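You operate a simulated robot arm through the tools that you are given. There is no shell and no other tool. Be economical: measure what you need, move in short steps, check, and stop when the job is done.

The job below is to be done with a simulated robot arm. You get a single attempt, and the scene is never put back.

TASK
Stop the powder draw, switch the hopper isolator off, then unlatch the lid.
Fine: powder valve shut before the pump stops; shaker knob to 1 before the isolator goes off; leave the lid shut.

Only the result counts: the job must be done as asked and must still hold three seconds after the hand-in. Knocking over, shifting, dropping, spilling or breaking anything else fails it. Lids that push on must go on centred and level and be pressed home; caps that screw on are set level and turned clockwise until they are tight.

THE ROBOT
A 6-joint arm with a two-finger gripper, on a carriage that runs on a rail from [0.006, 1.324] to [-0.005, -1.016] (x, y) and turns from -196 to 136 degrees about z. Base frame: it is fixed where the carriage stands at the start and does not move with it; the origin is on the floor, on the carriage's upright axis, x ahead of it, y to its left, z up. Readings come in m, degrees, newtons and seconds.
Its first joint turns from -166.0 to 166.0 degrees. Places, roughly: hopper [1.3, -0.8, 0.7]; hopper isolator [1.1, -0.4, 0.6]; hopper lid [1, -0.8, 1]; hopper pump [1.8, -1.1, 0.2]; hopper pump reset button [1.1, -0.3, 0.8]; hopper pump start button [1.1, -0.3, 0.9]; hopper pump stop button [1.1, -0.3, 0.9]; lid latch [1, -0.6, 0.9]; orange hopper rocker [1.2, -1.2, 1]; powder valve switch [1.1, -0.4, 0.9]; shaker knob [1.1, -0.4, 0.8]. Payload 5 kg.
Tool frame: the origin (TCP) lies between the finger pads and is the grasp point; the fingertips stand 0.03 m ahead of it; z points along the fingers, y is the line along which they close. Largest opening 0.176 m; the body of the gripper starts 0.153 m behind the TCP.
Orientation is told as [roll, pitch, yaw] about the base's x, y, z axes, in that order, counted from this pose: with the fingers straight down and closing along the base's y, the tool's x points along the base's -x, its y along +y and its z along -z.

THE INTERFACE
- The arm moves only by the tool drive_tool. Its arguments are lists of equal length, an entry for each row: "translation": the shift along the base's x, y, z in m, a list of three; "dr": the turn, a rotation vector about the base's x, y, z in degrees, a list of three; "gripper": the gripper command, from -1 (shut) to 1 (fully open), values between in proportion. In form: {"translation": [[dx, dy, dz], ...], "dr": [[wx, wy, wz], ...], "gripper": [gripper, ...]}. A call has 1 to 20 rows; each row is the pose to reach, as a shift and turn from the pose commanded when the call began. A row lasts 0.2 s, in which the tool goes at most 0.05 m and 8.6 degrees; a call with a longer step from one row to the next is refused whole, and so is a gripper value outside its range. A pose out of reach is approached as far as the arm can. The call stops where the force on the tool passes 80 N (or 10 N more than at its start, if that is more) or the arm is blocked; 0.2 s more then pass. The fingers move at their own pace and stop on an object; they squeeze with about 20 N. The grip force told is the motor's: it shows also when the fingers shut on nothing. Time passes only in rows, and 0.2 s behind the last, so rows that repeat a pose let the fingers close. The reply holds the time, the measured pose of the TCP, the force on the tool along the base axes, the opening and the grip force, in the units named above and with some noise, with the torque about the TCP (base axes, N m) and any sound that the robot's microphone picked up.
- Cameras (640 x 400 px; columns grow to the right, rows downward): "scene" is now at [0.0245, 0.1328, 1.6789]; the picture's right is [-0.87, -0.49, 0.00], its down [-0.27, 0.48, -0.83] and it looks along [0.41, -0.73, -0.55] (base axes); focal length 287 px, centre (320, 200). "wrist" rides on the gripper at [0.067, -0.009, -0.183] in the tool frame; the picture's right is [0.14, 0.99, 0.00], its down [-0.92, 0.13, -0.36] and it looks along [-0.36, 0.05, 0.93] (tool axes); focal length 251 px, centre (320, 200). There is no depth. A picture from a camera that has moved, and an enlarged one, comes with that camera's place and axes in the base frame and with its lens.
- snapshot(camera): a new picture of that camera. The clock stands still meanwhile.
- slide_trunk(by): slides the trunk up (or, below 0, down) by that many m; the arm and the scene camera ride with it, the base frame stays. It gives what a move gives, with no picture.
- steer(legs): drives the robot by 1 to 6 legs, each [ahead, left, turn to the left] in m, m and degrees, along the robot's own axes; the way and the turn of a leg run together, so that a leg with both is an arc; at most 1.5 m and 180 degrees a leg. The arm and the cameras ride along, it lands a little off, and it stops where it bumps. It keeps to its track: a leg is cut to what the track allows. It gives what a move gives.
- turn_head(pan, tilt): turns the head with the scene camera to pan (to the left, within 120 degrees either way) and tilt (down, from -29 to 69), counted from straight ahead of the robot. It gives what a move gives.
- enlarge(camera, box): a new picture of the part [left, top, right, bottom] of that camera's present view, enlarged. The clock stands still meanwhile.
- finish_job(): hands the job in; it is judged then, once.

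Go step by step. Nothing tells you exact positions but the pictures and the camera data: compare them with the known pose of the tool, close in by small moves and look again before you grip or let go. The budget is 120 turns and 82 pictures, counting those below and the enlarged ones. Unless the task says otherwise, let go and move clear before handing in, and close with one line.

The tools are called after ">>>" as a command line: name --argument value ..., lists and objects as JSON in quotes. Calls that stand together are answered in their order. drive_tool: Moves the arm, as the interface text tells. Its arguments: {"type":"object","properties":{"translation":{"type":"array","items":{"type":"array","items":{"type":"number"}}},"dr":{"type":"array","items":{"type":"array","items":{"type":"number"}}},"gripper":{"type":"array","items":{"type":"number"}}},"required":["translation","dr","gripper"]} The other tools are called the same way: slide_trunk (by) slides the trunk up or down; steer (legs) drives the base; turn_head (pan, tilt) turns the head that bears the scene camera; snapshot (camera) takes a picture; enlarge (camera, box) takes an enlarged picture of a part of a camera's view; finish_job () hands the job in.

At the start:

```text
time_s: 0.0
ee_pos: [0.6176, -0.6166, 1.2042]
orientation: [0.0, 0.0, -0.1]
force: [-0.6, 0.1, 0.0]
ft_torque: [0.0, 0.0, -0.01]
gripper_width: 0.1761
gripper_force: 0.1
trunk travel left (down, up): [-0.225, 0.125]
robot x, y, heading: [0.0008, 0.001, 0.4]
head pan, tilt: [-60.4, 33.5]
```

scene: 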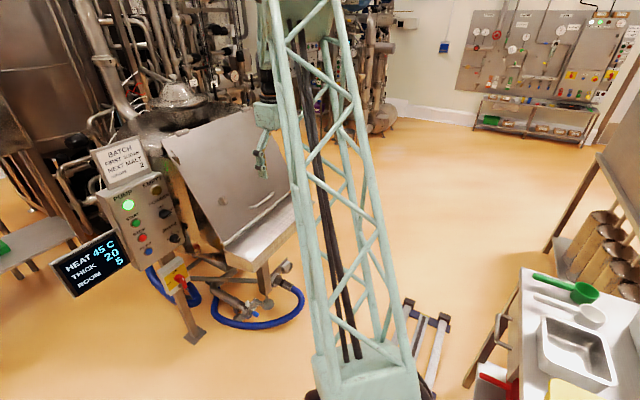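
wrist: 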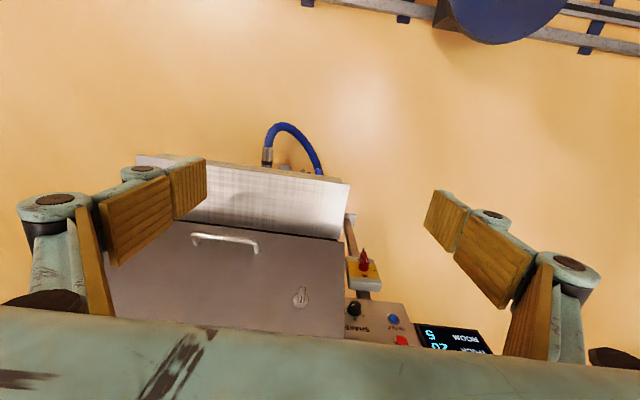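

The control panel with its lamp, buttons and knobs sits at the left of the scene view, beside the hopper with its sloping lid. I will turn the head to it and look closer.

>>> turn_head --pan -28 --tilt 36

>>> snapshot --camera "scene"

```text
time_s: 1.0
ee_pos: [0.618, -0.6165, 1.2036]
orientation: [0.0, 0.0, 0.0]
force: [-0.1, 0.1, -0.4]
ft_torque: [-0.02, 0.0, 0.0]
gripper_width: 0.1759
gripper_force: 0.0
trunk travel left (down, up): [-0.225, 0.125]
robot x, y, heading: [0.0033, 0.002, -0.1]
head pan, tilt: [-28.0, 36.0]
```

```text
79 pictures are left
camera scene: at [0.0579, 0.169, 1.675], right [-0.47, -0.88, 0.0], down [-0.52, 0.28, -0.81], along [0.71, -0.38, -0.59], focal length 287 px, centre (320, 200)
```

scene: 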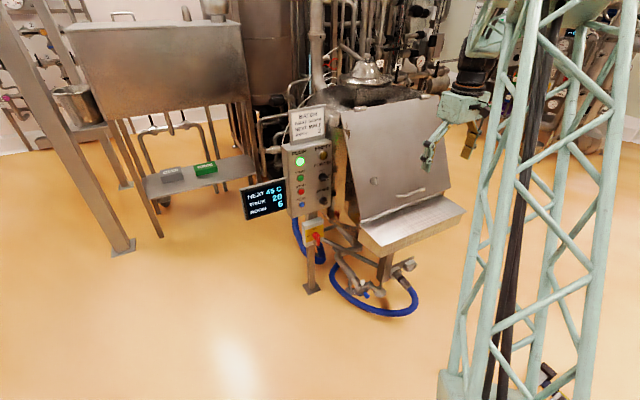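

>>> enlarge --camera "scene" --box '[230, 95, 358, 175]'

>>> enlarge --camera "scene" --box '[230, 165, 358, 245]'

>>> enlarge --camera "scene" --box '[330, 90, 490, 270]'

```text
5.00 times, centred on (294, 135) of scene
camera zoom: at [0.0579, 0.169, 1.675], right [-0.47, -0.88, 0.0], down [-0.52, 0.28, -0.81], along [0.71, -0.38, -0.59], focal length 1433 px, centre (450, 525)
```

zoom: 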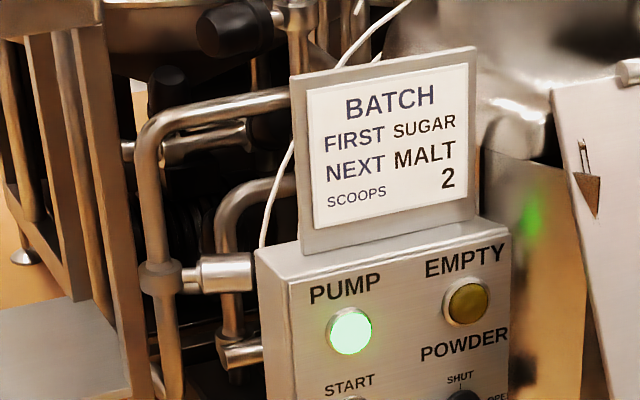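

```text
5.00 times, centred on (294, 205) of scene
camera zoom: at [0.0579, 0.169, 1.675], right [-0.47, -0.88, 0.0], down [-0.52, 0.28, -0.81], along [0.71, -0.38, -0.59], focal length 1433 px, centre (450, 175)
```

zoom: 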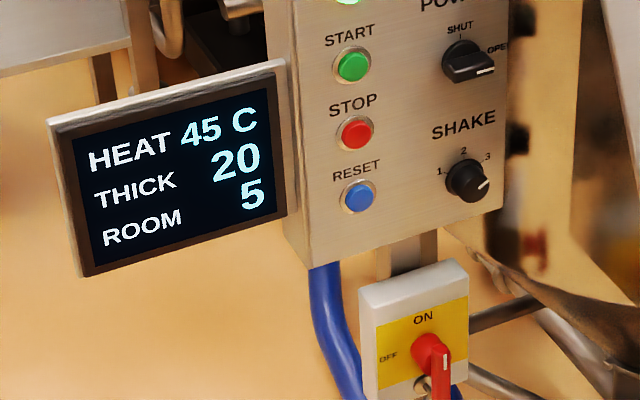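

```text
2.22 times, centred on (410, 180) of scene
camera zoom: at [0.0579, 0.169, 1.675], right [-0.47, -0.88, 0.0], down [-0.52, 0.28, -0.81], along [0.71, -0.38, -0.59], focal length 637 px, centre (120, 244)
```

zoom: 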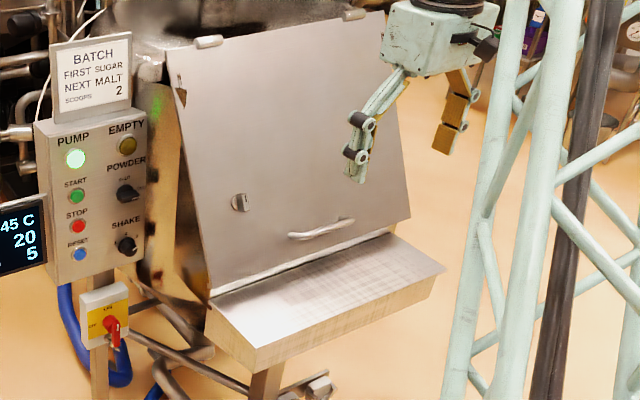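

The panel faces the robot (normal about -x, upright). The powder valve points to OPEN (right), the shaker to 3, and the isolator is ON. I'll bring the tool in front of the panel, pointing along +x.

>>> drive_tool --translation '[[0.0, 0.022, -0.01], [0.0, 0.044, -0.02], [0.0, 0.066, -0.04], [0.0, 0.088, -0.06], [0.0, 0.11, -0.08], [0.0, 0.132, -0.1], [0.0, 0.154, -0.13], [0.0, 0.176, -0.16], [0.0, 0.198, -0.19], [0.0, 0.22, -0.22], [0.0, 0.242, -0.25], [0.0, 0.262, -0.28]]' --dr '[[0, -7.5, 0], [0, -15, 0], [0, -22.5, 0], [0, -30, 0], [0, -37.5, 0], [0, -45, 0], [0, -52.5, 0], [0, -60, 0], [0, -67.5, 0], [0, -75, 0], [0, -82.5, 0], [0, -90, 0]]' --gripper '[0, 0, 0, 0, 0, 0, 0, 0, 0, 0, 0, 0]'

>>> snapshot --camera "wrist"

>>> snapshot --camera "scene"

```text
time_s: 3.6
ee_pos: [0.742, -0.513, 0.9802]
orientation: [73.3, -81.6, -69.3]
force: [0.7, -2.0, -0.3]
ft_torque: [0.01, 0.0, 0.33]
gripper_width: 0.0878
gripper_force: 0.0
out of reach, approached as far as the arm can: row 8, 9, 10, 11, 12
trunk travel left (down, up): [-0.225, 0.125]
robot x, y, heading: [0.0002, -0.0014, 0.1]
head pan, tilt: [-28.0, 36.0]
```

```text
75 pictures are left
camera wrist: at [0.5553, -0.5257, 0.9192], right [-0.07, 1.0, 0.0], down [-0.32, -0.03, 0.95], along [0.94, 0.07, 0.32], focal length 251 px, centre (320, 200)
```

wrist: 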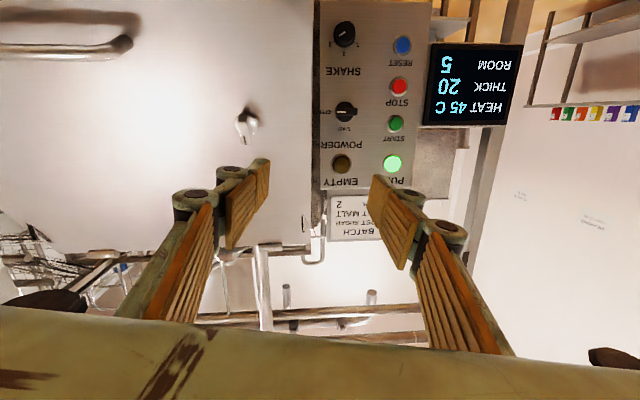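

```text
74 pictures are left
camera scene: at [0.0588, 0.1677, 1.6745], right [-0.47, -0.88, 0.0], down [-0.52, 0.28, -0.81], along [0.71, -0.38, -0.59], focal length 287 px, centre (320, 200)
```

scene: 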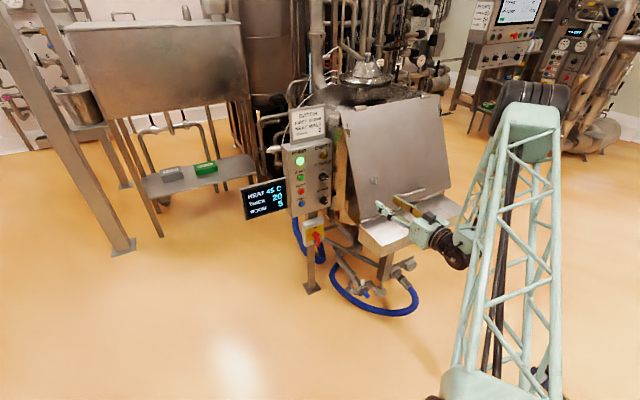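

I triangulated: stop ≈ (1.135,-0.306,0.863), powder valve ≈ (1.13,-0.425,0.912), shaker ≈ (1.13,-0.43,0.768). Let me look at the knobs in detail.

>>> enlarge --camera "wrist" --box '[310, 0, 430, 75]'

>>> enlarge --camera "wrist" --box '[220, 70, 380, 170]'

```text
5.33 times, centred on (370, 38) of wrist
camera zoom: at [0.5553, -0.5257, 0.9192], right [-0.07, 1.0, 0.0], down [-0.32, -0.03, 0.95], along [0.94, 0.07, 0.32], focal length 1341 px, centre (53, 1067)
```

zoom: 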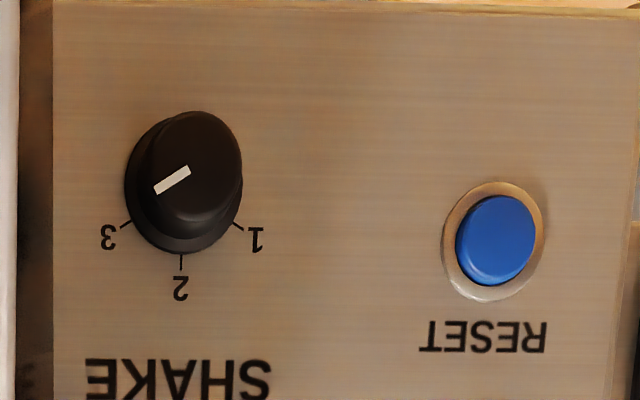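

```text
4.00 times, centred on (300, 120) of wrist
camera zoom: at [0.5553, -0.5257, 0.9192], right [-0.07, 1.0, 0.0], down [-0.32, -0.03, 0.95], along [0.94, 0.07, 0.32], focal length 1006 px, centre (400, 520)
```

zoom: 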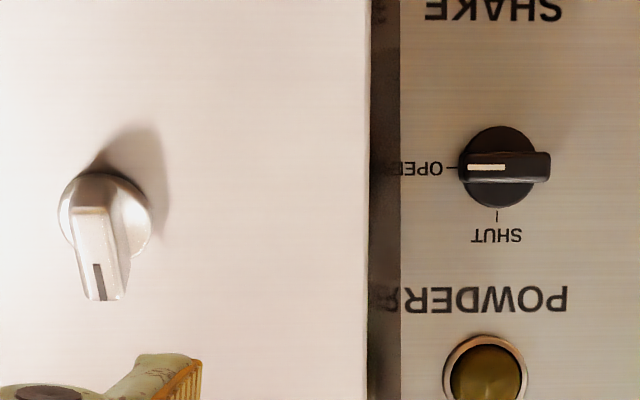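

The shaker is a round knob at 3, so it turns 120° CCW to reach 1. The powder valve is a bar pointing right, 90° CCW to SHUT. The tool is now a bit folded in, so I'll push forward a little to see which pose is commanded.

>>> drive_tool --translation '[[0.04, 0.0, 0.0], [0.08, 0.0, 0.0]]' --dr '[[0, 0, 0], [0, 0, 0]]' --gripper '[0, 0]'

```text
time_s: 4.2
ee_pos: [0.8165, -0.5069, 0.9835]
orientation: [72.9, -81.6, -68.9]
force: [-1.0, -0.5, -0.8]
ft_torque: [0.01, 0.1, -0.05]
gripper_width: 0.0877
gripper_force: 0.0
trunk travel left (down, up): [-0.225, 0.125]
robot x, y, heading: [-0.0006, -0.0025, -0.0]
head pan, tilt: [-28.0, 36.0]
```

The commanded pose follows the reached one. I'll square the tool up along +x and shift in front of the powder valve.

>>> drive_tool --translation '[[0.0, 0.03, -0.02], [0.01, 0.06, -0.045], [0.02, 0.083, -0.07], [0.02, 0.083, -0.07]]' --dr '[[-2.7, -0.8, -1.3], [-5.4, -1.7, -2.7], [-8, -2.5, -4], [-8, -2.5, -4]]' --gripper '[-0.3, -0.3, -0.3, -0.3]'

>>> snapshot --camera "wrist"

```text
time_s: 5.2
ee_pos: [0.8879, -0.4772, 0.9345]
orientation: [77.4, -85.5, -75.6]
force: [1.8, 1.2, -2.6]
ft_torque: [0.0, -0.3, -0.03]
gripper_width: 0.0617
gripper_force: 0.0
out of reach, approached as far as the arm can: row 1, 2, 3, 4
trunk travel left (down, up): [-0.225, 0.125]
robot x, y, heading: [-0.0011, 0.0024, -0.1]
head pan, tilt: [-28.0, 36.0]
```

```text
71 pictures are left
camera wrist: at [0.7018, -0.4871, 0.869], right [-0.03, 1.0, -0.06], down [-0.35, 0.05, 0.94], along [0.94, 0.05, 0.35], focal length 251 px, centre (320, 200)
```

wrist: 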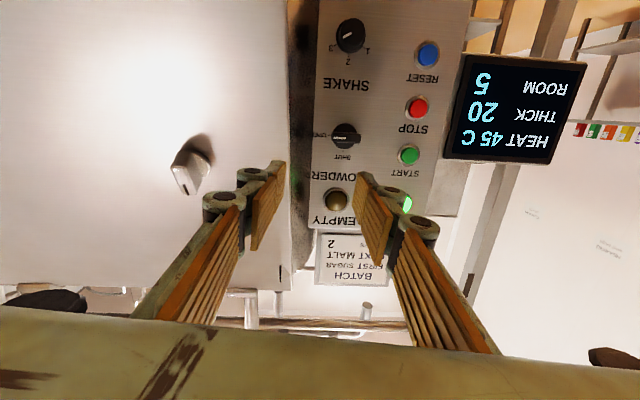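

The arm is near a wrist limit here. I'll move the carriage a bit left (away from the hopper) and lower the trunk so the forearm lies flatter.

>>> steer --legs '[[0, 0.15, 0]]'

>>> slide_trunk --by -0.15

>>> drive_tool --translation '[[0.0, 0.0, 0.02], [0.0, -0.02, 0.05], [0.0, -0.04, 0.09], [0.0, -0.04, 0.12]]' --dr '[[0, 0, 0], [-2, -2, -1], [-3, -4, -1.5], [-3, -4, -1.5]]' --gripper '[-0.3, -0.3, -0.3, -0.3]'

>>> snapshot --camera "scene"

```text
time_s: 6.6
ee_pos: [0.8858, -0.3249, 0.9353]
orientation: [78.4, -85.5, -76.5]
force: [-0.1, -0.1, 0.4]
ft_torque: [0.02, -0.03, 0.02]
gripper_width: 0.0612
gripper_force: 0.0
trunk travel left (down, up): [-0.225, 0.125]
robot x, y, heading: [0.001, 0.1517, -0.1]
head pan, tilt: [-28.0, 36.0]
```

```text
time_s: 8.3
ee_pos: [0.8859, -0.3249, 0.786]
orientation: [78.5, -85.5, -76.7]
force: [-0.6, 0.0, -0.1]
ft_torque: [-0.02, -0.02, -0.02]
gripper_width: 0.0617
gripper_force: 0.0
trunk travel left (down, up): [-0.075, 0.275]
robot x, y, heading: [-0.0002, 0.1514, 0.1]
head pan, tilt: [-28.0, 36.0]
```

```text
time_s: 9.3
ee_pos: [0.8864, -0.3653, 0.9057]
orientation: [156.0, -86.8, -155.6]
force: [-0.3, -0.3, -0.6]
ft_torque: [0.02, -0.23, 0.08]
gripper_width: 0.0618
gripper_force: 0.1
trunk travel left (down, up): [-0.075, 0.275]
robot x, y, heading: [0.0034, 0.1528, 0.0]
head pan, tilt: [-28.0, 36.0]
```

```text
70 pictures are left
camera scene: at [0.0592, 0.32, 1.5251], right [-0.47, -0.88, 0.0], down [-0.52, 0.28, -0.81], along [0.71, -0.38, -0.59], focal length 287 px, centre (320, 200)
```

scene: 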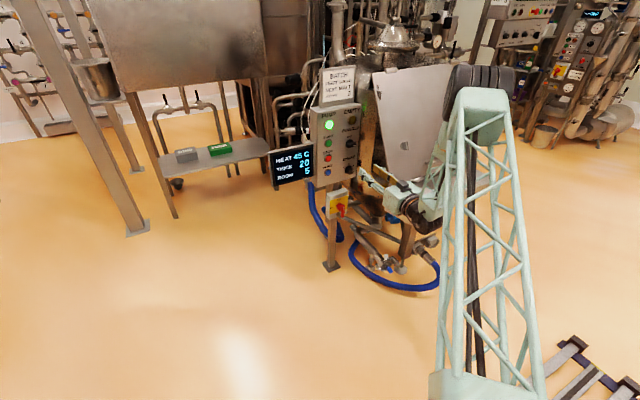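

That reaches. Now I fine-level the tool, then roll it 90° so the fingers close vertically across the powder valve's bar.

>>> drive_tool --translation '[[0.0, -0.03, 0.0], [0.0, -0.06, 0.006]]' --dr '[[-0.7, 1.5, -0.1], [-1.3, 2.9, -0.3]]' --gripper '[-0.3, -0.3]'

>>> drive_tool --translation '[[0, 0, 0], [0, 0, 0], [0, 0, 0], [0, 0, 0], [0, 0, 0], [0, 0, 0], [0, 0, 0], [0, 0, 0], [0, 0, 0], [0, 0, 0], [0, 0, 0], [0, 0, 0]]' --dr '[[7.5, 0, 0], [15, 0, 0], [22.5, 0, 0], [30, 0, 0], [37.5, 0, 0], [45, 0, 0], [52.5, 0, 0], [60, 0, 0], [67.5, 0, 0], [75, 0, 0], [82.5, 0, 0], [90, 0, 0]]' --gripper '[-0.3, -0.3, -0.3, -0.3, -0.3, -0.3, -0.3, -0.3, -0.3, -0.3, -0.3, -0.3]'

>>> snapshot --camera "wrist"

```text
time_s: 9.9
ee_pos: [0.8875, -0.4252, 0.912]
orientation: [174.8, -89.9, -174.6]
force: [0.0, 0.9, 0.1]
ft_torque: [0.0, -0.12, -0.07]
gripper_width: 0.0616
gripper_force: 0.0
trunk travel left (down, up): [-0.075, 0.275]
robot x, y, heading: [-0.0007, 0.1525, 0.1]
head pan, tilt: [-28.0, 36.0]
```

```text
time_s: 12.6
ee_pos: [0.8868, -0.4257, 0.9113]
orientation: [90.2, 0.1, -90.1]
force: [-0.5, 0.3, -0.8]
ft_torque: [-0.01, 0.0, 0.01]
gripper_width: 0.0617
gripper_force: 0.1
trunk travel left (down, up): [-0.075, 0.275]
robot x, y, heading: [0.0007, 0.1512, 0.0]
head pan, tilt: [-28.0, 36.0]
```

```text
69 pictures are left
camera wrist: at [0.7025, -0.3576, 0.901], right [0.0, 0.14, 0.99], down [-0.36, -0.92, 0.13], along [0.93, -0.36, 0.05], focal length 251 px, centre (320, 200)
```

wrist: 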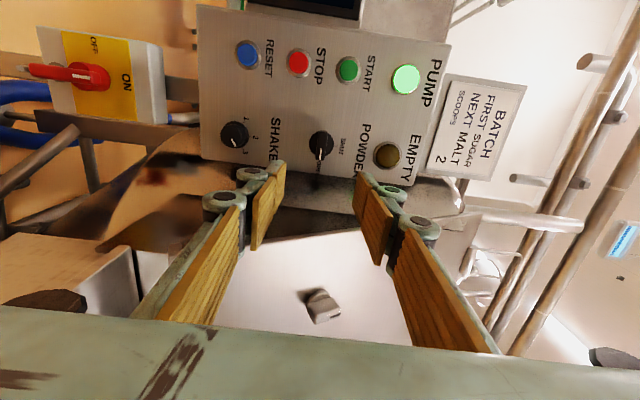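

The tool is now square to the panel and centred on the powder valve. I advance toward it and look again.

>>> drive_tool --translation '[[0.045, 0.003, 0], [0.09, 0.005, 0], [0.135, 0.006, 0], [0.17, 0.006, 0]]' --dr '[[0, 0, 0], [0, 0, 0], [0, 0, 0], [0, 0, 0]]' --gripper '[-0.45, -0.45, -0.45, -0.45]'

>>> snapshot --camera "wrist"

>>> enlarge --camera "scene" --box '[300, 90, 396, 150]'

```text
time_s: 13.6
ee_pos: [1.0548, -0.4202, 0.9128]
orientation: [90.3, 0.1, -90.1]
force: [-0.1, -0.2, 0.8]
ft_torque: [0.02, 0.04, 0.02]
gripper_width: 0.0482
gripper_force: 0.0
trunk travel left (down, up): [-0.075, 0.275]
robot x, y, heading: [0.001, 0.1531, -0.3]
head pan, tilt: [-28.0, 36.0]
```

```text
68 pictures are left
camera wrist: at [0.8704, -0.353, 0.9025], right [0.0, 0.14, 0.99], down [-0.37, -0.92, 0.13], along [0.93, -0.36, 0.05], focal length 251 px, centre (320, 200)
```

wrist: 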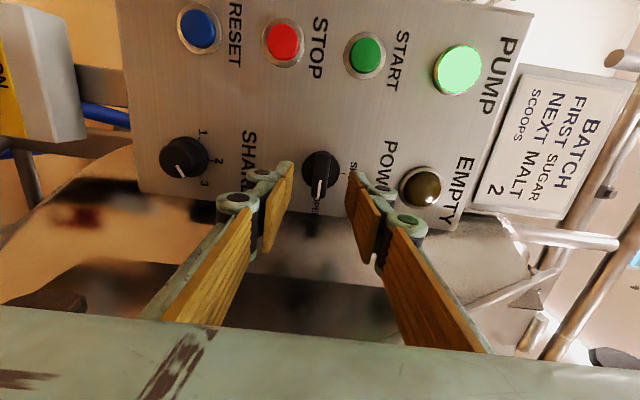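

```text
6.67 times, centred on (348, 120) of scene
camera zoom: at [0.0581, 0.3204, 1.525], right [-0.47, -0.88, 0.0], down [-0.52, 0.28, -0.81], along [0.71, -0.38, -0.59], focal length 1911 px, centre (133, 733)
```

zoom: 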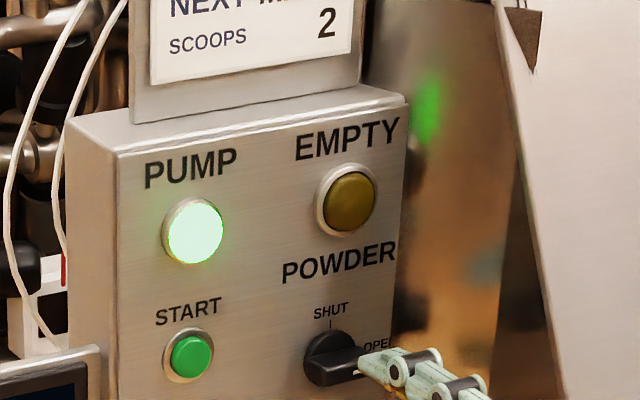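

Still aligned with the bar; tips should be about 4 cm short. I advance further.

>>> drive_tool --translation '[[0.015, 0.0015, 0], [0.03, 0.0015, 0]]' --dr '[[0, 0, 0], [0, 0, 0]]' --gripper '[-0.45, -0.45]'

>>> enlarge --camera "wrist" --box '[220, 120, 412, 240]'

>>> enlarge --camera "scene" --box '[318, 110, 398, 160]'

```text
time_s: 14.2
ee_pos: [1.0869, -0.4194, 0.9135]
orientation: [90.2, 0.1, -90.1]
force: [-0.1, -0.9, 0.9]
ft_torque: [-0.01, 0.07, -0.01]
gripper_width: 0.0481
gripper_force: 0.1
trunk travel left (down, up): [-0.075, 0.275]
robot x, y, heading: [-0.0034, 0.1527, -0.2]
head pan, tilt: [-28.0, 36.0]
```

```text
3.33 times, centred on (316, 180) of wrist
camera zoom: at [0.9018, -0.3509, 0.9024], right [0.0, 0.14, 0.99], down [-0.37, -0.92, 0.13], along [0.93, -0.36, 0.05], focal length 838 px, centre (333, 267)
```

zoom: 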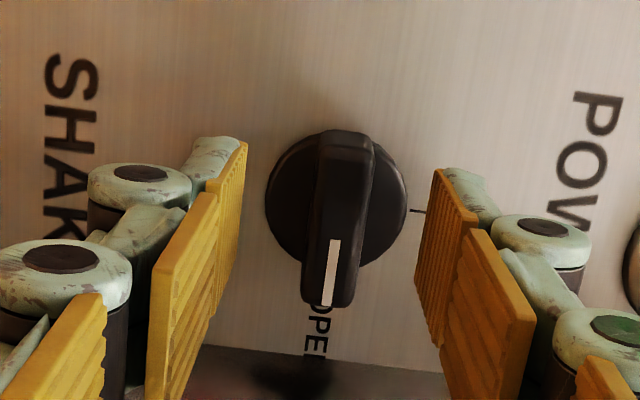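

```text
8.00 times, centred on (358, 135) of scene
camera zoom: at [0.0584, 0.3204, 1.525], right [-0.47, -0.88, 0.0], down [-0.52, 0.28, -0.81], along [0.71, -0.38, -0.59], focal length 2293 px, centre (16, 720)
```

zoom: 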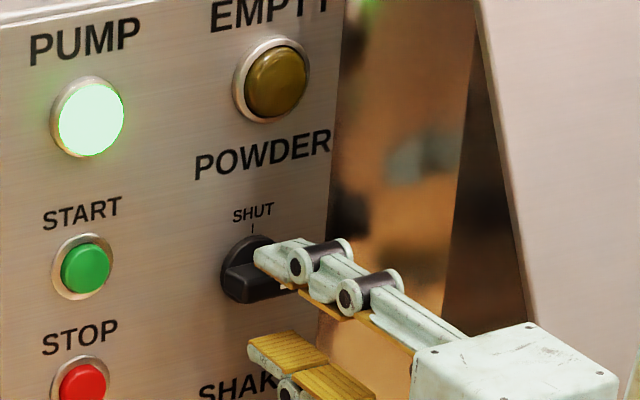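

Fingers straddle the bar, well centred. I go 8 mm further and close.

>>> drive_tool --translation '[[0.008, 0, 0], [0.008, 0, 0], [0.008, 0, 0], [0.008, 0, 0]]' --dr '[[0, 0, 0], [0, 0, 0], [0, 0, 0], [0, 0, 0]]' --gripper '[-0.45, -0.8, -1, -1]'

>>> enlarge --camera "wrist" --box '[220, 120, 412, 240]'

```text
time_s: 15.2
ee_pos: [1.0942, -0.4176, 0.9124]
orientation: [90.3, 0.1, -90.1]
force: [0.7, 0.2, -0.5]
ft_torque: [0.03, -0.01, -0.01]
gripper_width: 0.0
gripper_force: 20.0
trunk travel left (down, up): [-0.075, 0.275]
robot x, y, heading: [0.0009, 0.1518, -0.0]
head pan, tilt: [-28.0, 36.0]
```

```text
3.33 times, centred on (316, 180) of wrist
camera zoom: at [0.9098, -0.3504, 0.9015], right [0.0, 0.14, 0.99], down [-0.36, -0.92, 0.13], along [0.93, -0.36, 0.05], focal length 838 px, centre (333, 267)
```

zoom: 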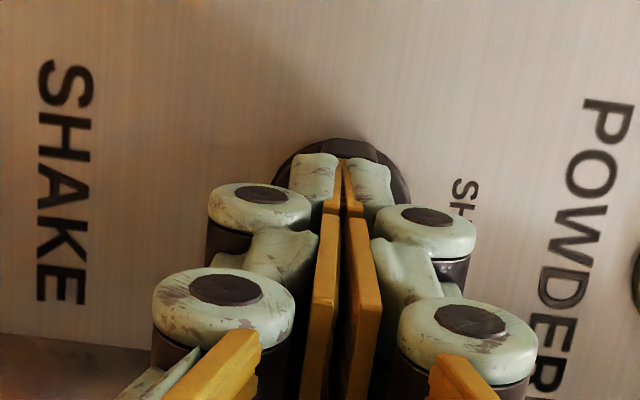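

The fingers closed just short of the bar. I reopen, advance 22 mm more and close again.

>>> drive_tool --translation '[[0, 0, 0], [0, 0, 0], [0.011, 0, 0], [0.022, 0, 0], [0.022, 0, 0]]' --dr '[[0, 0, 0], [0, 0, 0], [0, 0, 0], [0, 0, 0], [0, 0, 0]]' --gripper '[-0.45, -0.45, -0.45, -0.45, -0.45]'

>>> enlarge --camera "wrist" --box '[220, 120, 412, 240]'

>>> drive_tool --translation '[[0, 0, 0], [0, 0, 0], [0, 0, 0]]' --dr '[[0, 0, 0], [0, 0, 0], [0, 0, 0]]' --gripper '[-0.7, -1, -1]'

```text
time_s: 16.4
ee_pos: [1.1162, -0.4171, 0.9121]
orientation: [90.2, 0.1, -90.0]
force: [-0.7, -0.3, -0.4]
ft_torque: [0.02, 0.0, -0.01]
gripper_width: 0.0484
gripper_force: 0.0
trunk travel left (down, up): [-0.075, 0.275]
robot x, y, heading: [-0.0006, 0.152, 0.1]
head pan, tilt: [-28.0, 36.0]
```

```text
3.33 times, centred on (316, 180) of wrist
camera zoom: at [0.933, -0.35, 0.9006], right [0.0, 0.14, 0.99], down [-0.36, -0.92, 0.13], along [0.93, -0.36, 0.05], focal length 838 px, centre (333, 267)
```

zoom: 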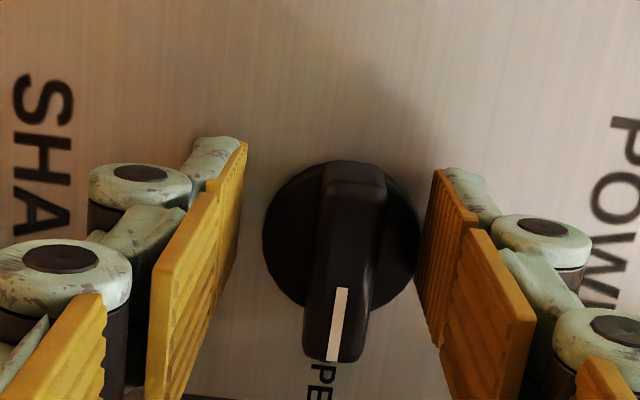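

```text
time_s: 17.1
ee_pos: [1.1168, -0.4179, 0.9153]
orientation: [90.3, -0.1, -90.1]
force: [15.3, -5.1, 17.5]
ft_torque: [-0.17, -0.51, -0.05]
gripper_width: 0.0156
gripper_force: 45.4
trunk travel left (down, up): [-0.075, 0.275]
robot x, y, heading: [0.0018, 0.1515, 0.2]
head pan, tilt: [-28.0, 36.0]
```

Gripped the bar (16 mm). The knob axis appears ~7 mm further right than the tool, so I release, recentre and grip again before turning.

>>> drive_tool --translation '[[0, 0, 0.002], [0, -0.003, 0.003], [0, -0.007, 0.003], [0, -0.007, 0.003], [0, -0.007, 0.003]]' --dr '[[0, 0, 0], [0, 0, 0], [0, 0, 0], [0, 0, 0], [0, 0, 0]]' --gripper '[-0.6, -0.6, -0.6, -1, -1]'

>>> enlarge --camera "wrist" --box '[220, 120, 412, 240]'

```text
time_s: 18.4
ee_pos: [1.1159, -0.4252, 0.9161]
orientation: [90.2, 0.0, -90.2]
force: [-0.3, -0.5, 0.7]
ft_torque: [-0.02, 0.01, -0.07]
gripper_width: 0.0155
gripper_force: 45.0
trunk travel left (down, up): [-0.075, 0.275]
robot x, y, heading: [-0.0002, 0.1483, 0.1]
head pan, tilt: [-28.0, 36.0]
```

```text
3.33 times, centred on (316, 180) of wrist
camera zoom: at [0.9321, -0.3574, 0.9043], right [0.0, 0.14, 0.99], down [-0.36, -0.92, 0.13], along [0.93, -0.36, 0.05], focal length 838 px, centre (333, 267)
```

zoom: 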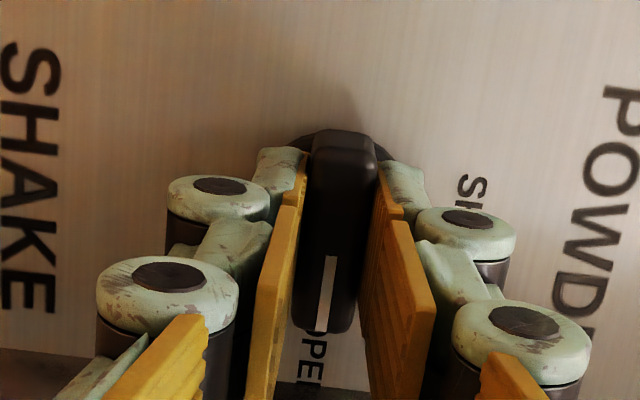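

Well gripped with no side force. Now I turn 90° CCW (seen from the front), in two halves.

>>> drive_tool --translation '[[0, 0, 0], [0, 0, 0], [0, 0, 0], [0, 0, 0], [0, 0, 0], [0, 0, 0]]' --dr '[[-7.5, 0, 0], [-15, 0, 0], [-22.5, 0, 0], [-30, 0, 0], [-37.5, 0, 0], [-45, 0, 0]]' --gripper '[-1, -1, -1, -1, -1, -1]'

>>> enlarge --camera "wrist" --box '[220, 120, 412, 240]'

```text
time_s: 19.8
ee_pos: [1.1162, -0.4259, 0.9139]
orientation: [90.2, -45.0, -90.1]
force: [17.6, -10.6, -1.4]
ft_torque: [-0.02, -0.23, -0.57]
gripper_width: 0.0154
gripper_force: 45.0
trunk travel left (down, up): [-0.075, 0.275]
robot x, y, heading: [-0.0001, 0.1551, 0.2]
head pan, tilt: [-28.0, 36.0]
```

```text
3.33 times, centred on (316, 180) of wrist
camera zoom: at [0.932, -0.3845, 0.8587], right [0.0, 0.8, 0.6], down [-0.36, -0.56, 0.74], along [0.93, -0.22, 0.29], focal length 838 px, centre (333, 267)
```

zoom: 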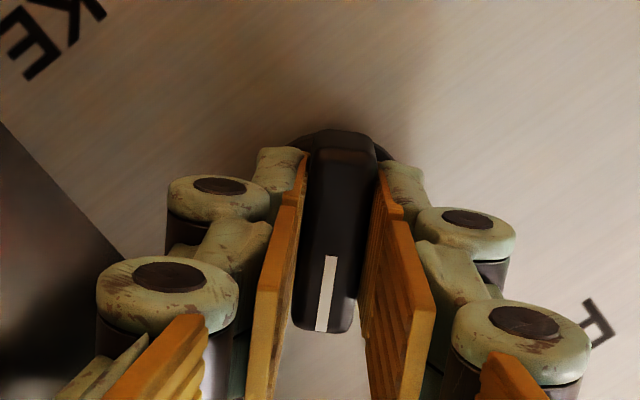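

The bar turns with the gripper. I continue to 90°.

>>> drive_tool --translation '[[0, 0, 0], [0, 0, 0], [0, 0, 0], [0, 0, 0], [0, 0, 0], [0, 0, 0]]' --dr '[[-7.5, 0, 0], [-15, 0, 0], [-22.5, 0, 0], [-30, 0, 0], [-37.5, 0, 0], [-45, 0, 0]]' --gripper '[-1, -1, -1, -1, -1, -1]'

>>> drive_tool --translation '[[0, 0, 0], [0, 0, 0], [-0.02, 0, 0], [-0.05, 0, 0], [-0.09, 0, 0], [-0.09, 0, 0]]' --dr '[[0, 0, 0], [0, 0, 0], [0, 0, 0], [0, 0, 0], [0, 0, 0], [0, 0, 0]]' --gripper '[-0.6, -0.5, -0.5, -0.5, -0.5, -0.5]'

>>> snapshot --camera "wrist"

```text
time_s: 21.1
ee_pos: [1.1157, -0.427, 0.9138]
orientation: [-151.6, -90.0, 151.7]
force: [14.7, -13.3, 0.3]
ft_torque: [0.03, 0.65, -0.36]
gripper_width: 0.0157
gripper_force: 44.6
trunk travel left (down, up): [-0.075, 0.275]
robot x, y, heading: [0.0015, 0.1497, 0.2]
head pan, tilt: [-28.0, 36.0]
```

```text
time_s: 22.6
ee_pos: [1.028, -0.4246, 0.9111]
orientation: [175.5, -89.9, -175.3]
force: [0.0, 0.9, -0.1]
ft_torque: [-0.02, 0.05, 0.01]
gripper_width: 0.0442
gripper_force: 0.0
trunk travel left (down, up): [-0.075, 0.275]
robot x, y, heading: [-0.0009, 0.1539, -0.0]
head pan, tilt: [-28.0, 36.0]
```

```text
60 pictures are left
camera wrist: at [0.8436, -0.4343, 0.8434], right [0.0, 0.99, -0.14], down [-0.36, 0.13, 0.92], along [0.93, 0.05, 0.36], focal length 251 px, centre (320, 200)
```

wrist: 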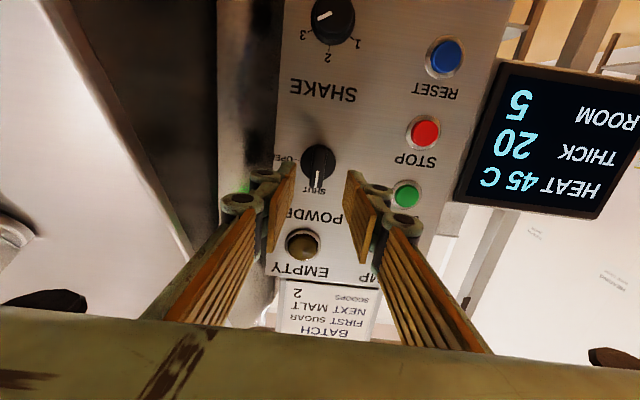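

The powder valve now points to SHUT. Next, the stop button at about (1.15,-0.306,0.860): fingers closed, shift in front and check.

>>> drive_tool --translation '[[0, 0.04, -0.015], [0, 0.08, -0.035], [0, 0.1186, -0.051], [0.04, 0.1186, -0.051], [0.06, 0.1186, -0.051]]' --dr '[[0, 0, 0], [0, 0, 0], [0, 0, 0], [0, 0, 0], [0, 0, 0]]' --gripper '[-1, -1, -1, -1, -1]'

>>> snapshot --camera "wrist"

>>> enlarge --camera "scene" --box '[270, 90, 398, 170]'

```text
time_s: 23.8
ee_pos: [1.0852, -0.3058, 0.8626]
orientation: [161.1, -89.8, -161.0]
force: [0.0, -0.3, 0.7]
ft_torque: [0.0, 0.01, 0.0]
gripper_width: 0.0
gripper_force: 19.7
trunk travel left (down, up): [-0.075, 0.275]
robot x, y, heading: [0.0041, 0.151, 0.0]
head pan, tilt: [-28.0, 36.0]
```

```text
59 pictures are left
camera wrist: at [0.9012, -0.3149, 0.7952], right [0.0, 0.99, -0.14], down [-0.37, 0.13, 0.92], along [0.93, 0.05, 0.36], focal length 251 px, centre (320, 200)
```

wrist: 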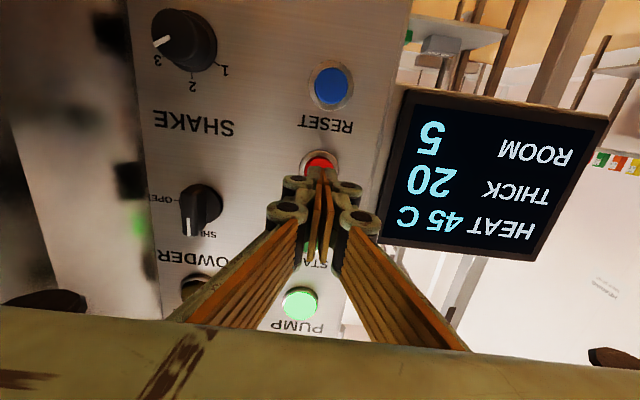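

```text
5.00 times, centred on (334, 130) of scene
camera zoom: at [0.0584, 0.3205, 1.525], right [-0.47, -0.88, 0.0], down [-0.52, 0.28, -0.81], along [0.71, -0.38, -0.59], focal length 1433 px, centre (250, 550)
```

zoom: 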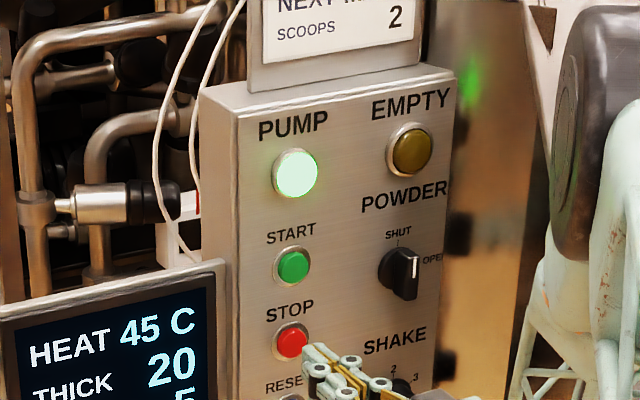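

The tip is just above centre of STOP. I lower 6 mm and press slowly.

>>> drive_tool --translation '[[0.01, -0.002, -0.006], [0.02, -0.002, -0.006], [0.026, -0.002, -0.006], [0.03, -0.002, -0.006], [0.034, -0.002, -0.006], [0.038, -0.002, -0.006]]' --dr '[[0, 0, 0], [0, 0, 0], [0, 0, 0], [0, 0, 0], [0, 0, 0], [0, 0, 0]]' --gripper '[-1, -1, -1, -1, -1, -1]'

>>> enlarge --camera "scene" --box '[270, 90, 398, 170]'

```text
time_s: 25.1
ee_pos: [1.1222, -0.3085, 0.8573]
orientation: [157.3, -89.9, -157.1]
force: [-11.3, 3.1, -2.4]
ft_torque: [-0.01, 0.0, 0.08]
gripper_width: 0.0062
gripper_force: 45.2
trunk travel left (down, up): [-0.075, 0.275]
robot x, y, heading: [-0.0021, 0.1503, 0.2]
head pan, tilt: [-28.0, 36.0]
heard: click
```

```text
5.00 times, centred on (334, 130) of scene
camera zoom: at [0.0584, 0.3205, 1.525], right [-0.47, -0.88, 0.0], down [-0.52, 0.28, -0.81], along [0.71, -0.38, -0.59], focal length 1433 px, centre (250, 550)
```

zoom: 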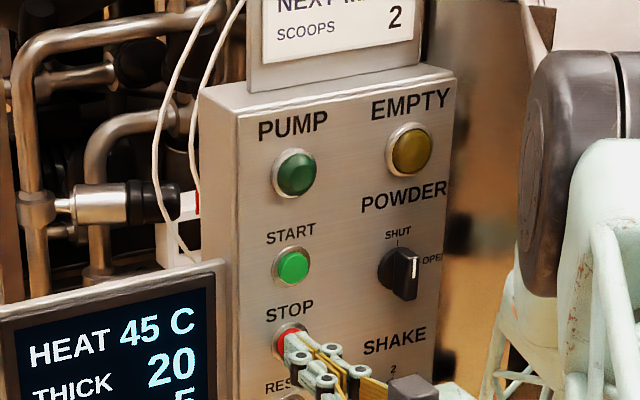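

The click came and the pump lamp went dark. I back off, move in front of the shaker knob and roll to +120°, so I can turn it in two 60° strokes clear of the lid.

>>> drive_tool --translation '[[-0.04, 0, 0], [-0.08, 0, 0], [-0.1, -0.03, -0.02], [-0.1, -0.06, -0.04], [-0.1, -0.09, -0.06], [-0.1, -0.12, -0.089], [-0.1, -0.12, -0.089], [-0.1, -0.12, -0.089], [-0.1, -0.12, -0.089], [-0.1, -0.12, -0.089], [-0.1, -0.12, -0.089], [-0.1, -0.12, -0.089], [-0.1, -0.12, -0.089], [-0.1, -0.12, -0.089], [-0.1, -0.12, -0.089], [-0.1, -0.12, -0.089], [-0.1, -0.12, -0.089]]' --dr '[[0, 0, 0], [0, 0, 0], [8, 0, 0], [16, 0, 0], [24, 0, 0], [32, 0, 0], [40, 0, 0], [48, 0, 0], [56, 0, 0], [64, 0, 0], [72, 0, 0], [80, 0, 0], [88, 0, 0], [96, 0, 0], [104, 0, 0], [112, 0, 0], [120, 0, 0]]' --gripper '[-1, -1, -0.3, -0.3, -0.3, -0.3, -0.3, -0.3, -0.3, -0.3, -0.3, -0.3, -0.3, -0.3, -0.3, -0.3, -0.3]'

>>> snapshot --camera "wrist"

```text
time_s: 28.8
ee_pos: [1.0232, -0.4287, 0.7677]
orientation: [90.1, 30.1, -90.3]
force: [0.8, 0.4, 0.0]
ft_torque: [0.03, 0.03, -0.01]
gripper_width: 0.0617
gripper_force: 0.1
trunk travel left (down, up): [-0.075, 0.275]
robot x, y, heading: [0.0002, 0.1505, -0.2]
head pan, tilt: [-28.0, 36.0]
```

```text
56 pictures are left
camera wrist: at [0.8394, -0.3645, 0.793], right [0.0, -0.38, 0.93], down [-0.36, -0.86, -0.35], along [0.93, -0.34, -0.14], focal length 251 px, centre (320, 200)
```

wrist: 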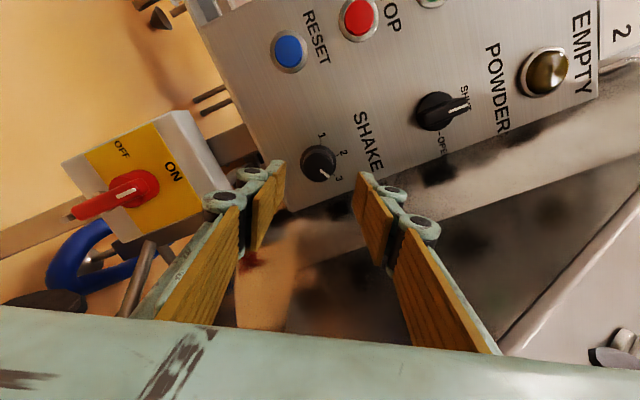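

Well aligned with the shaker knob. I advance to it with the fingers a little wider.

>>> drive_tool --translation '[[0.03, -0.002, -0.002], [0.06, -0.002, -0.002], [0.085, -0.002, -0.002]]' --dr '[[0, 0, 0], [0, 0, 0], [0, 0, 0]]' --gripper '[-0.2, -0.2, -0.2]'

>>> enlarge --camera "wrist" --box '[220, 120, 412, 240]'

```text
time_s: 29.6
ee_pos: [1.1111, -0.4334, 0.7695]
orientation: [90.1, 30.1, -90.2]
force: [-0.8, -0.6, 1.1]
ft_torque: [0.0, 0.11, 0.0]
gripper_width: 0.0708
gripper_force: 0.0
trunk travel left (down, up): [-0.075, 0.275]
robot x, y, heading: [0.0012, 0.1506, 0.0]
head pan, tilt: [-28.0, 36.0]
```

```text
3.33 times, centred on (316, 180) of wrist
camera zoom: at [0.9261, -0.3686, 0.7944], right [0.0, -0.38, 0.93], down [-0.37, -0.86, -0.35], along [0.93, -0.34, -0.13], focal length 838 px, centre (333, 267)
```

zoom: 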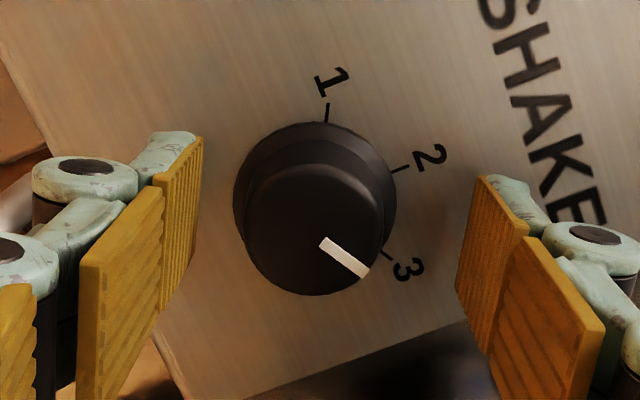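

The knob axis is at about (-0.431, 0.7655); I shift slightly, advance 5 mm and grip.

>>> drive_tool --translation '[[0.003, 0.002, -0.004], [0.005, 0.002, -0.004], [0.005, 0.002, -0.004], [0.005, 0.002, -0.004]]' --dr '[[0, 0, 0], [0, 0, 0], [0, 0, 0], [0, 0, 0]]' --gripper '[-0.2, -0.2, -0.6, -1]'

>>> enlarge --camera "wrist" --box '[220, 120, 412, 240]'

```text
time_s: 30.6
ee_pos: [1.1149, -0.4287, 0.7666]
orientation: [90.2, 29.9, -90.1]
force: [5.3, -4.0, 5.0]
ft_torque: [-0.03, -0.12, -0.17]
gripper_width: 0.0363
gripper_force: 44.8
trunk travel left (down, up): [-0.075, 0.275]
robot x, y, heading: [0.0014, 0.1523, 0.2]
head pan, tilt: [-28.0, 36.0]
```

```text
3.33 times, centred on (316, 180) of wrist
camera zoom: at [0.9308, -0.3659, 0.7899], right [0.0, -0.38, 0.93], down [-0.36, -0.86, -0.35], along [0.93, -0.34, -0.13], focal length 838 px, centre (333, 267)
```

zoom: 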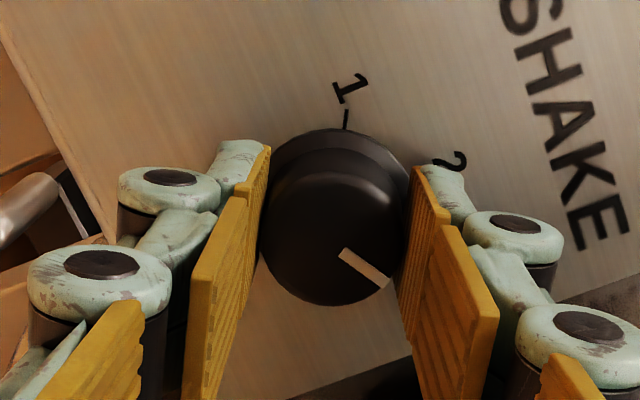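

Gripped. First 60° CCW stroke.

>>> drive_tool --translation '[[0, 0, 0], [0, 0, 0], [0, 0, 0], [0, 0, 0], [0, 0, 0], [0, 0, 0], [0, 0, 0], [0, 0, 0]]' --dr '[[-7.5, 0, 0], [-15, 0, 0], [-22.5, 0, 0], [-30, 0, 0], [-37.5, 0, 0], [-45, 0, 0], [-52.5, 0, 0], [-60, 0, 0]]' --gripper '[-1, -1, -1, -1, -1, -1, -1, -1]'

>>> enlarge --camera "wrist" --box '[220, 120, 412, 240]'

```text
time_s: 32.4
ee_pos: [1.1144, -0.4296, 0.7637]
orientation: [90.4, -30.0, -90.1]
force: [29.6, -19.2, 13.5]
ft_torque: [0.0, -0.31, -0.49]
gripper_width: 0.0362
gripper_force: 45.5
trunk travel left (down, up): [-0.075, 0.275]
robot x, y, heading: [-0.0023, 0.1533, 0.1]
head pan, tilt: [-28.0, 36.0]
```

```text
3.33 times, centred on (316, 180) of wrist
camera zoom: at [0.9297, -0.3754, 0.7203], right [0.0, 0.62, 0.79], down [-0.37, -0.73, 0.57], along [0.93, -0.29, 0.23], focal length 838 px, centre (333, 267)
```

zoom: 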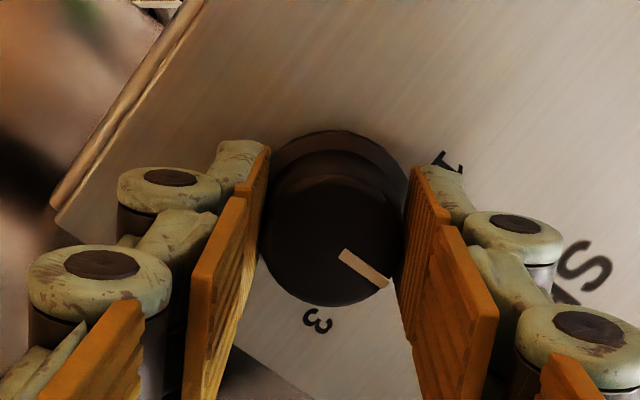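

The knob followed to 2. I release, roll back 60°, and regrip for the second stroke.

>>> drive_tool --translation '[[0, 0, 0], [0, 0, 0], [0, 0, 0], [0, 0, 0], [0, 0, 0], [0, 0, 0], [0, 0, 0], [0, 0, 0], [0, 0, 0], [0, 0, 0], [0, 0, 0], [0, 0, 0], [0, 0, 0], [0, 0, 0]]' --dr '[[0, 0, 0], [0, 0, 0], [7.5, 0, 0], [15, 0, 0], [22.5, 0, 0], [30, 0, 0], [37.5, 0, 0], [45, 0, 0], [52.5, 0, 0], [60, 0, 0], [60, 0, 0], [60, 0, 0], [60, 0, 0], [60, 0, 0]]' --gripper '[-0.2, -0.2, -0.2, -0.2, -0.2, -0.2, -0.2, -0.2, -0.2, -0.2, -0.2, -0.7, -1, -1]'

>>> enlarge --camera "wrist" --box '[220, 120, 412, 240]'

```text
time_s: 35.4
ee_pos: [1.1146, -0.4299, 0.7647]
orientation: [90.3, 30.0, -90.1]
force: [12.7, -11.2, 14.8]
ft_torque: [-0.03, -0.47, -0.26]
gripper_width: 0.0362
gripper_force: 44.9
trunk travel left (down, up): [-0.075, 0.275]
robot x, y, heading: [-0.0027, 0.1496, 0.1]
head pan, tilt: [-28.0, 36.0]
```

```text
3.33 times, centred on (316, 180) of wrist
camera zoom: at [0.93, -0.3661, 0.7892], right [-0.01, -0.38, 0.93], down [-0.36, -0.86, -0.35], along [0.93, -0.34, -0.13], focal length 838 px, centre (333, 267)
```

zoom: 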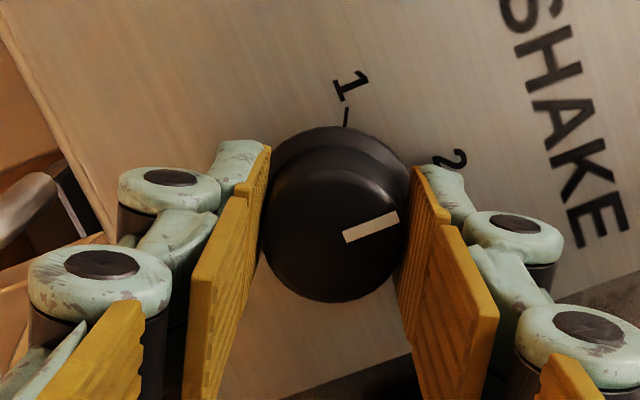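

>>> drive_tool --translation '[[0, 0, 0], [0, 0, 0], [0, 0, 0], [0, 0, 0], [0, 0, 0], [0, 0, 0], [0, 0, 0], [0, 0, 0]]' --dr '[[-7.5, 0, 0], [-15, 0, 0], [-22.5, 0, 0], [-30, 0, 0], [-37.5, 0, 0], [-45, 0, 0], [-52.5, 0, 0], [-60, 0, 0]]' --gripper '[-1, -1, -1, -1, -1, -1, -1, -1]'

>>> drive_tool --translation '[[0, 0, 0], [0, 0, 0], [-0.02, 0, 0], [-0.06, 0, 0], [-0.1, 0, 0], [-0.1, 0, 0]]' --dr '[[0, 0, 0], [0, 0, 0], [0, 0, 0], [0, 0, 0], [7.5, 0, 0], [15, 0, 0]]' --gripper '[-0.2, -0.2, -0.2, -0.2, -0.2, -0.2]'

>>> snapshot --camera "wrist"

```text
time_s: 37.1
ee_pos: [1.1142, -0.4298, 0.7645]
orientation: [90.3, -30.2, -90.3]
force: [19.6, -23.1, 21.9]
ft_torque: [0.16, -0.73, -0.6]
gripper_width: 0.0362
gripper_force: 45.1
trunk travel left (down, up): [-0.075, 0.275]
robot x, y, heading: [-0.0009, 0.152, 0.3]
head pan, tilt: [-28.0, 36.0]
```

```text
time_s: 38.5
ee_pos: [1.0147, -0.4286, 0.7635]
orientation: [90.2, -14.9, -90.2]
force: [0.4, -0.4, 0.9]
ft_torque: [-0.01, 0.06, 0.07]
gripper_width: 0.0705
gripper_force: 0.1
trunk travel left (down, up): [-0.075, 0.275]
robot x, y, heading: [0.0015, 0.1521, 0.0]
head pan, tilt: [-28.0, 36.0]
```

```text
51 pictures are left
camera wrist: at [0.8305, -0.3656, 0.7351], right [0.0, 0.39, 0.92], down [-0.37, -0.86, 0.36], along [0.93, -0.34, 0.14], focal length 251 px, centre (320, 200)
```

wrist: 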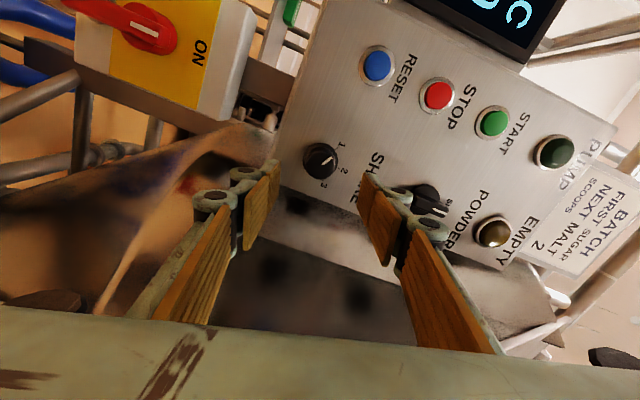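

>>> enlarge --camera "wrist" --box '[280, 120, 376, 180]'

>>> enlarge --camera "scene" --box '[290, 120, 386, 230]'

```text
6.67 times, centred on (328, 150) of wrist
camera zoom: at [0.8305, -0.3656, 0.7351], right [0.0, 0.39, 0.92], down [-0.37, -0.86, 0.36], along [0.93, -0.34, 0.14], focal length 1676 px, centre (267, 533)
```

zoom: 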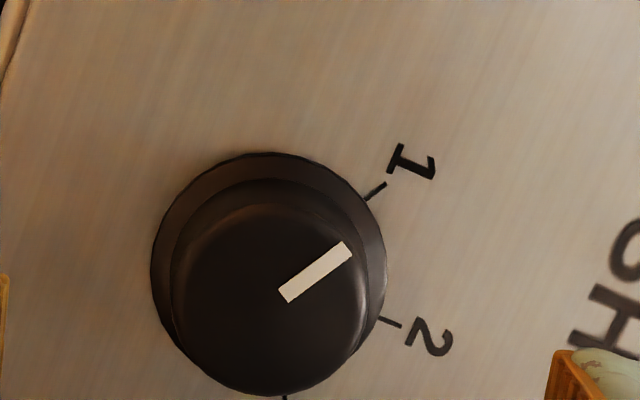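

```text
3.64 times, centred on (338, 175) of scene
camera zoom: at [0.0585, 0.3205, 1.525], right [-0.47, -0.88, 0.0], down [-0.52, 0.28, -0.81], along [0.71, -0.38, -0.59], focal length 1042 px, centre (254, 291)
```

zoom: 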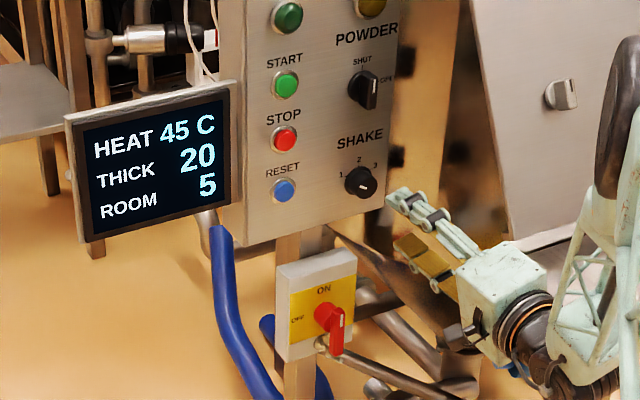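

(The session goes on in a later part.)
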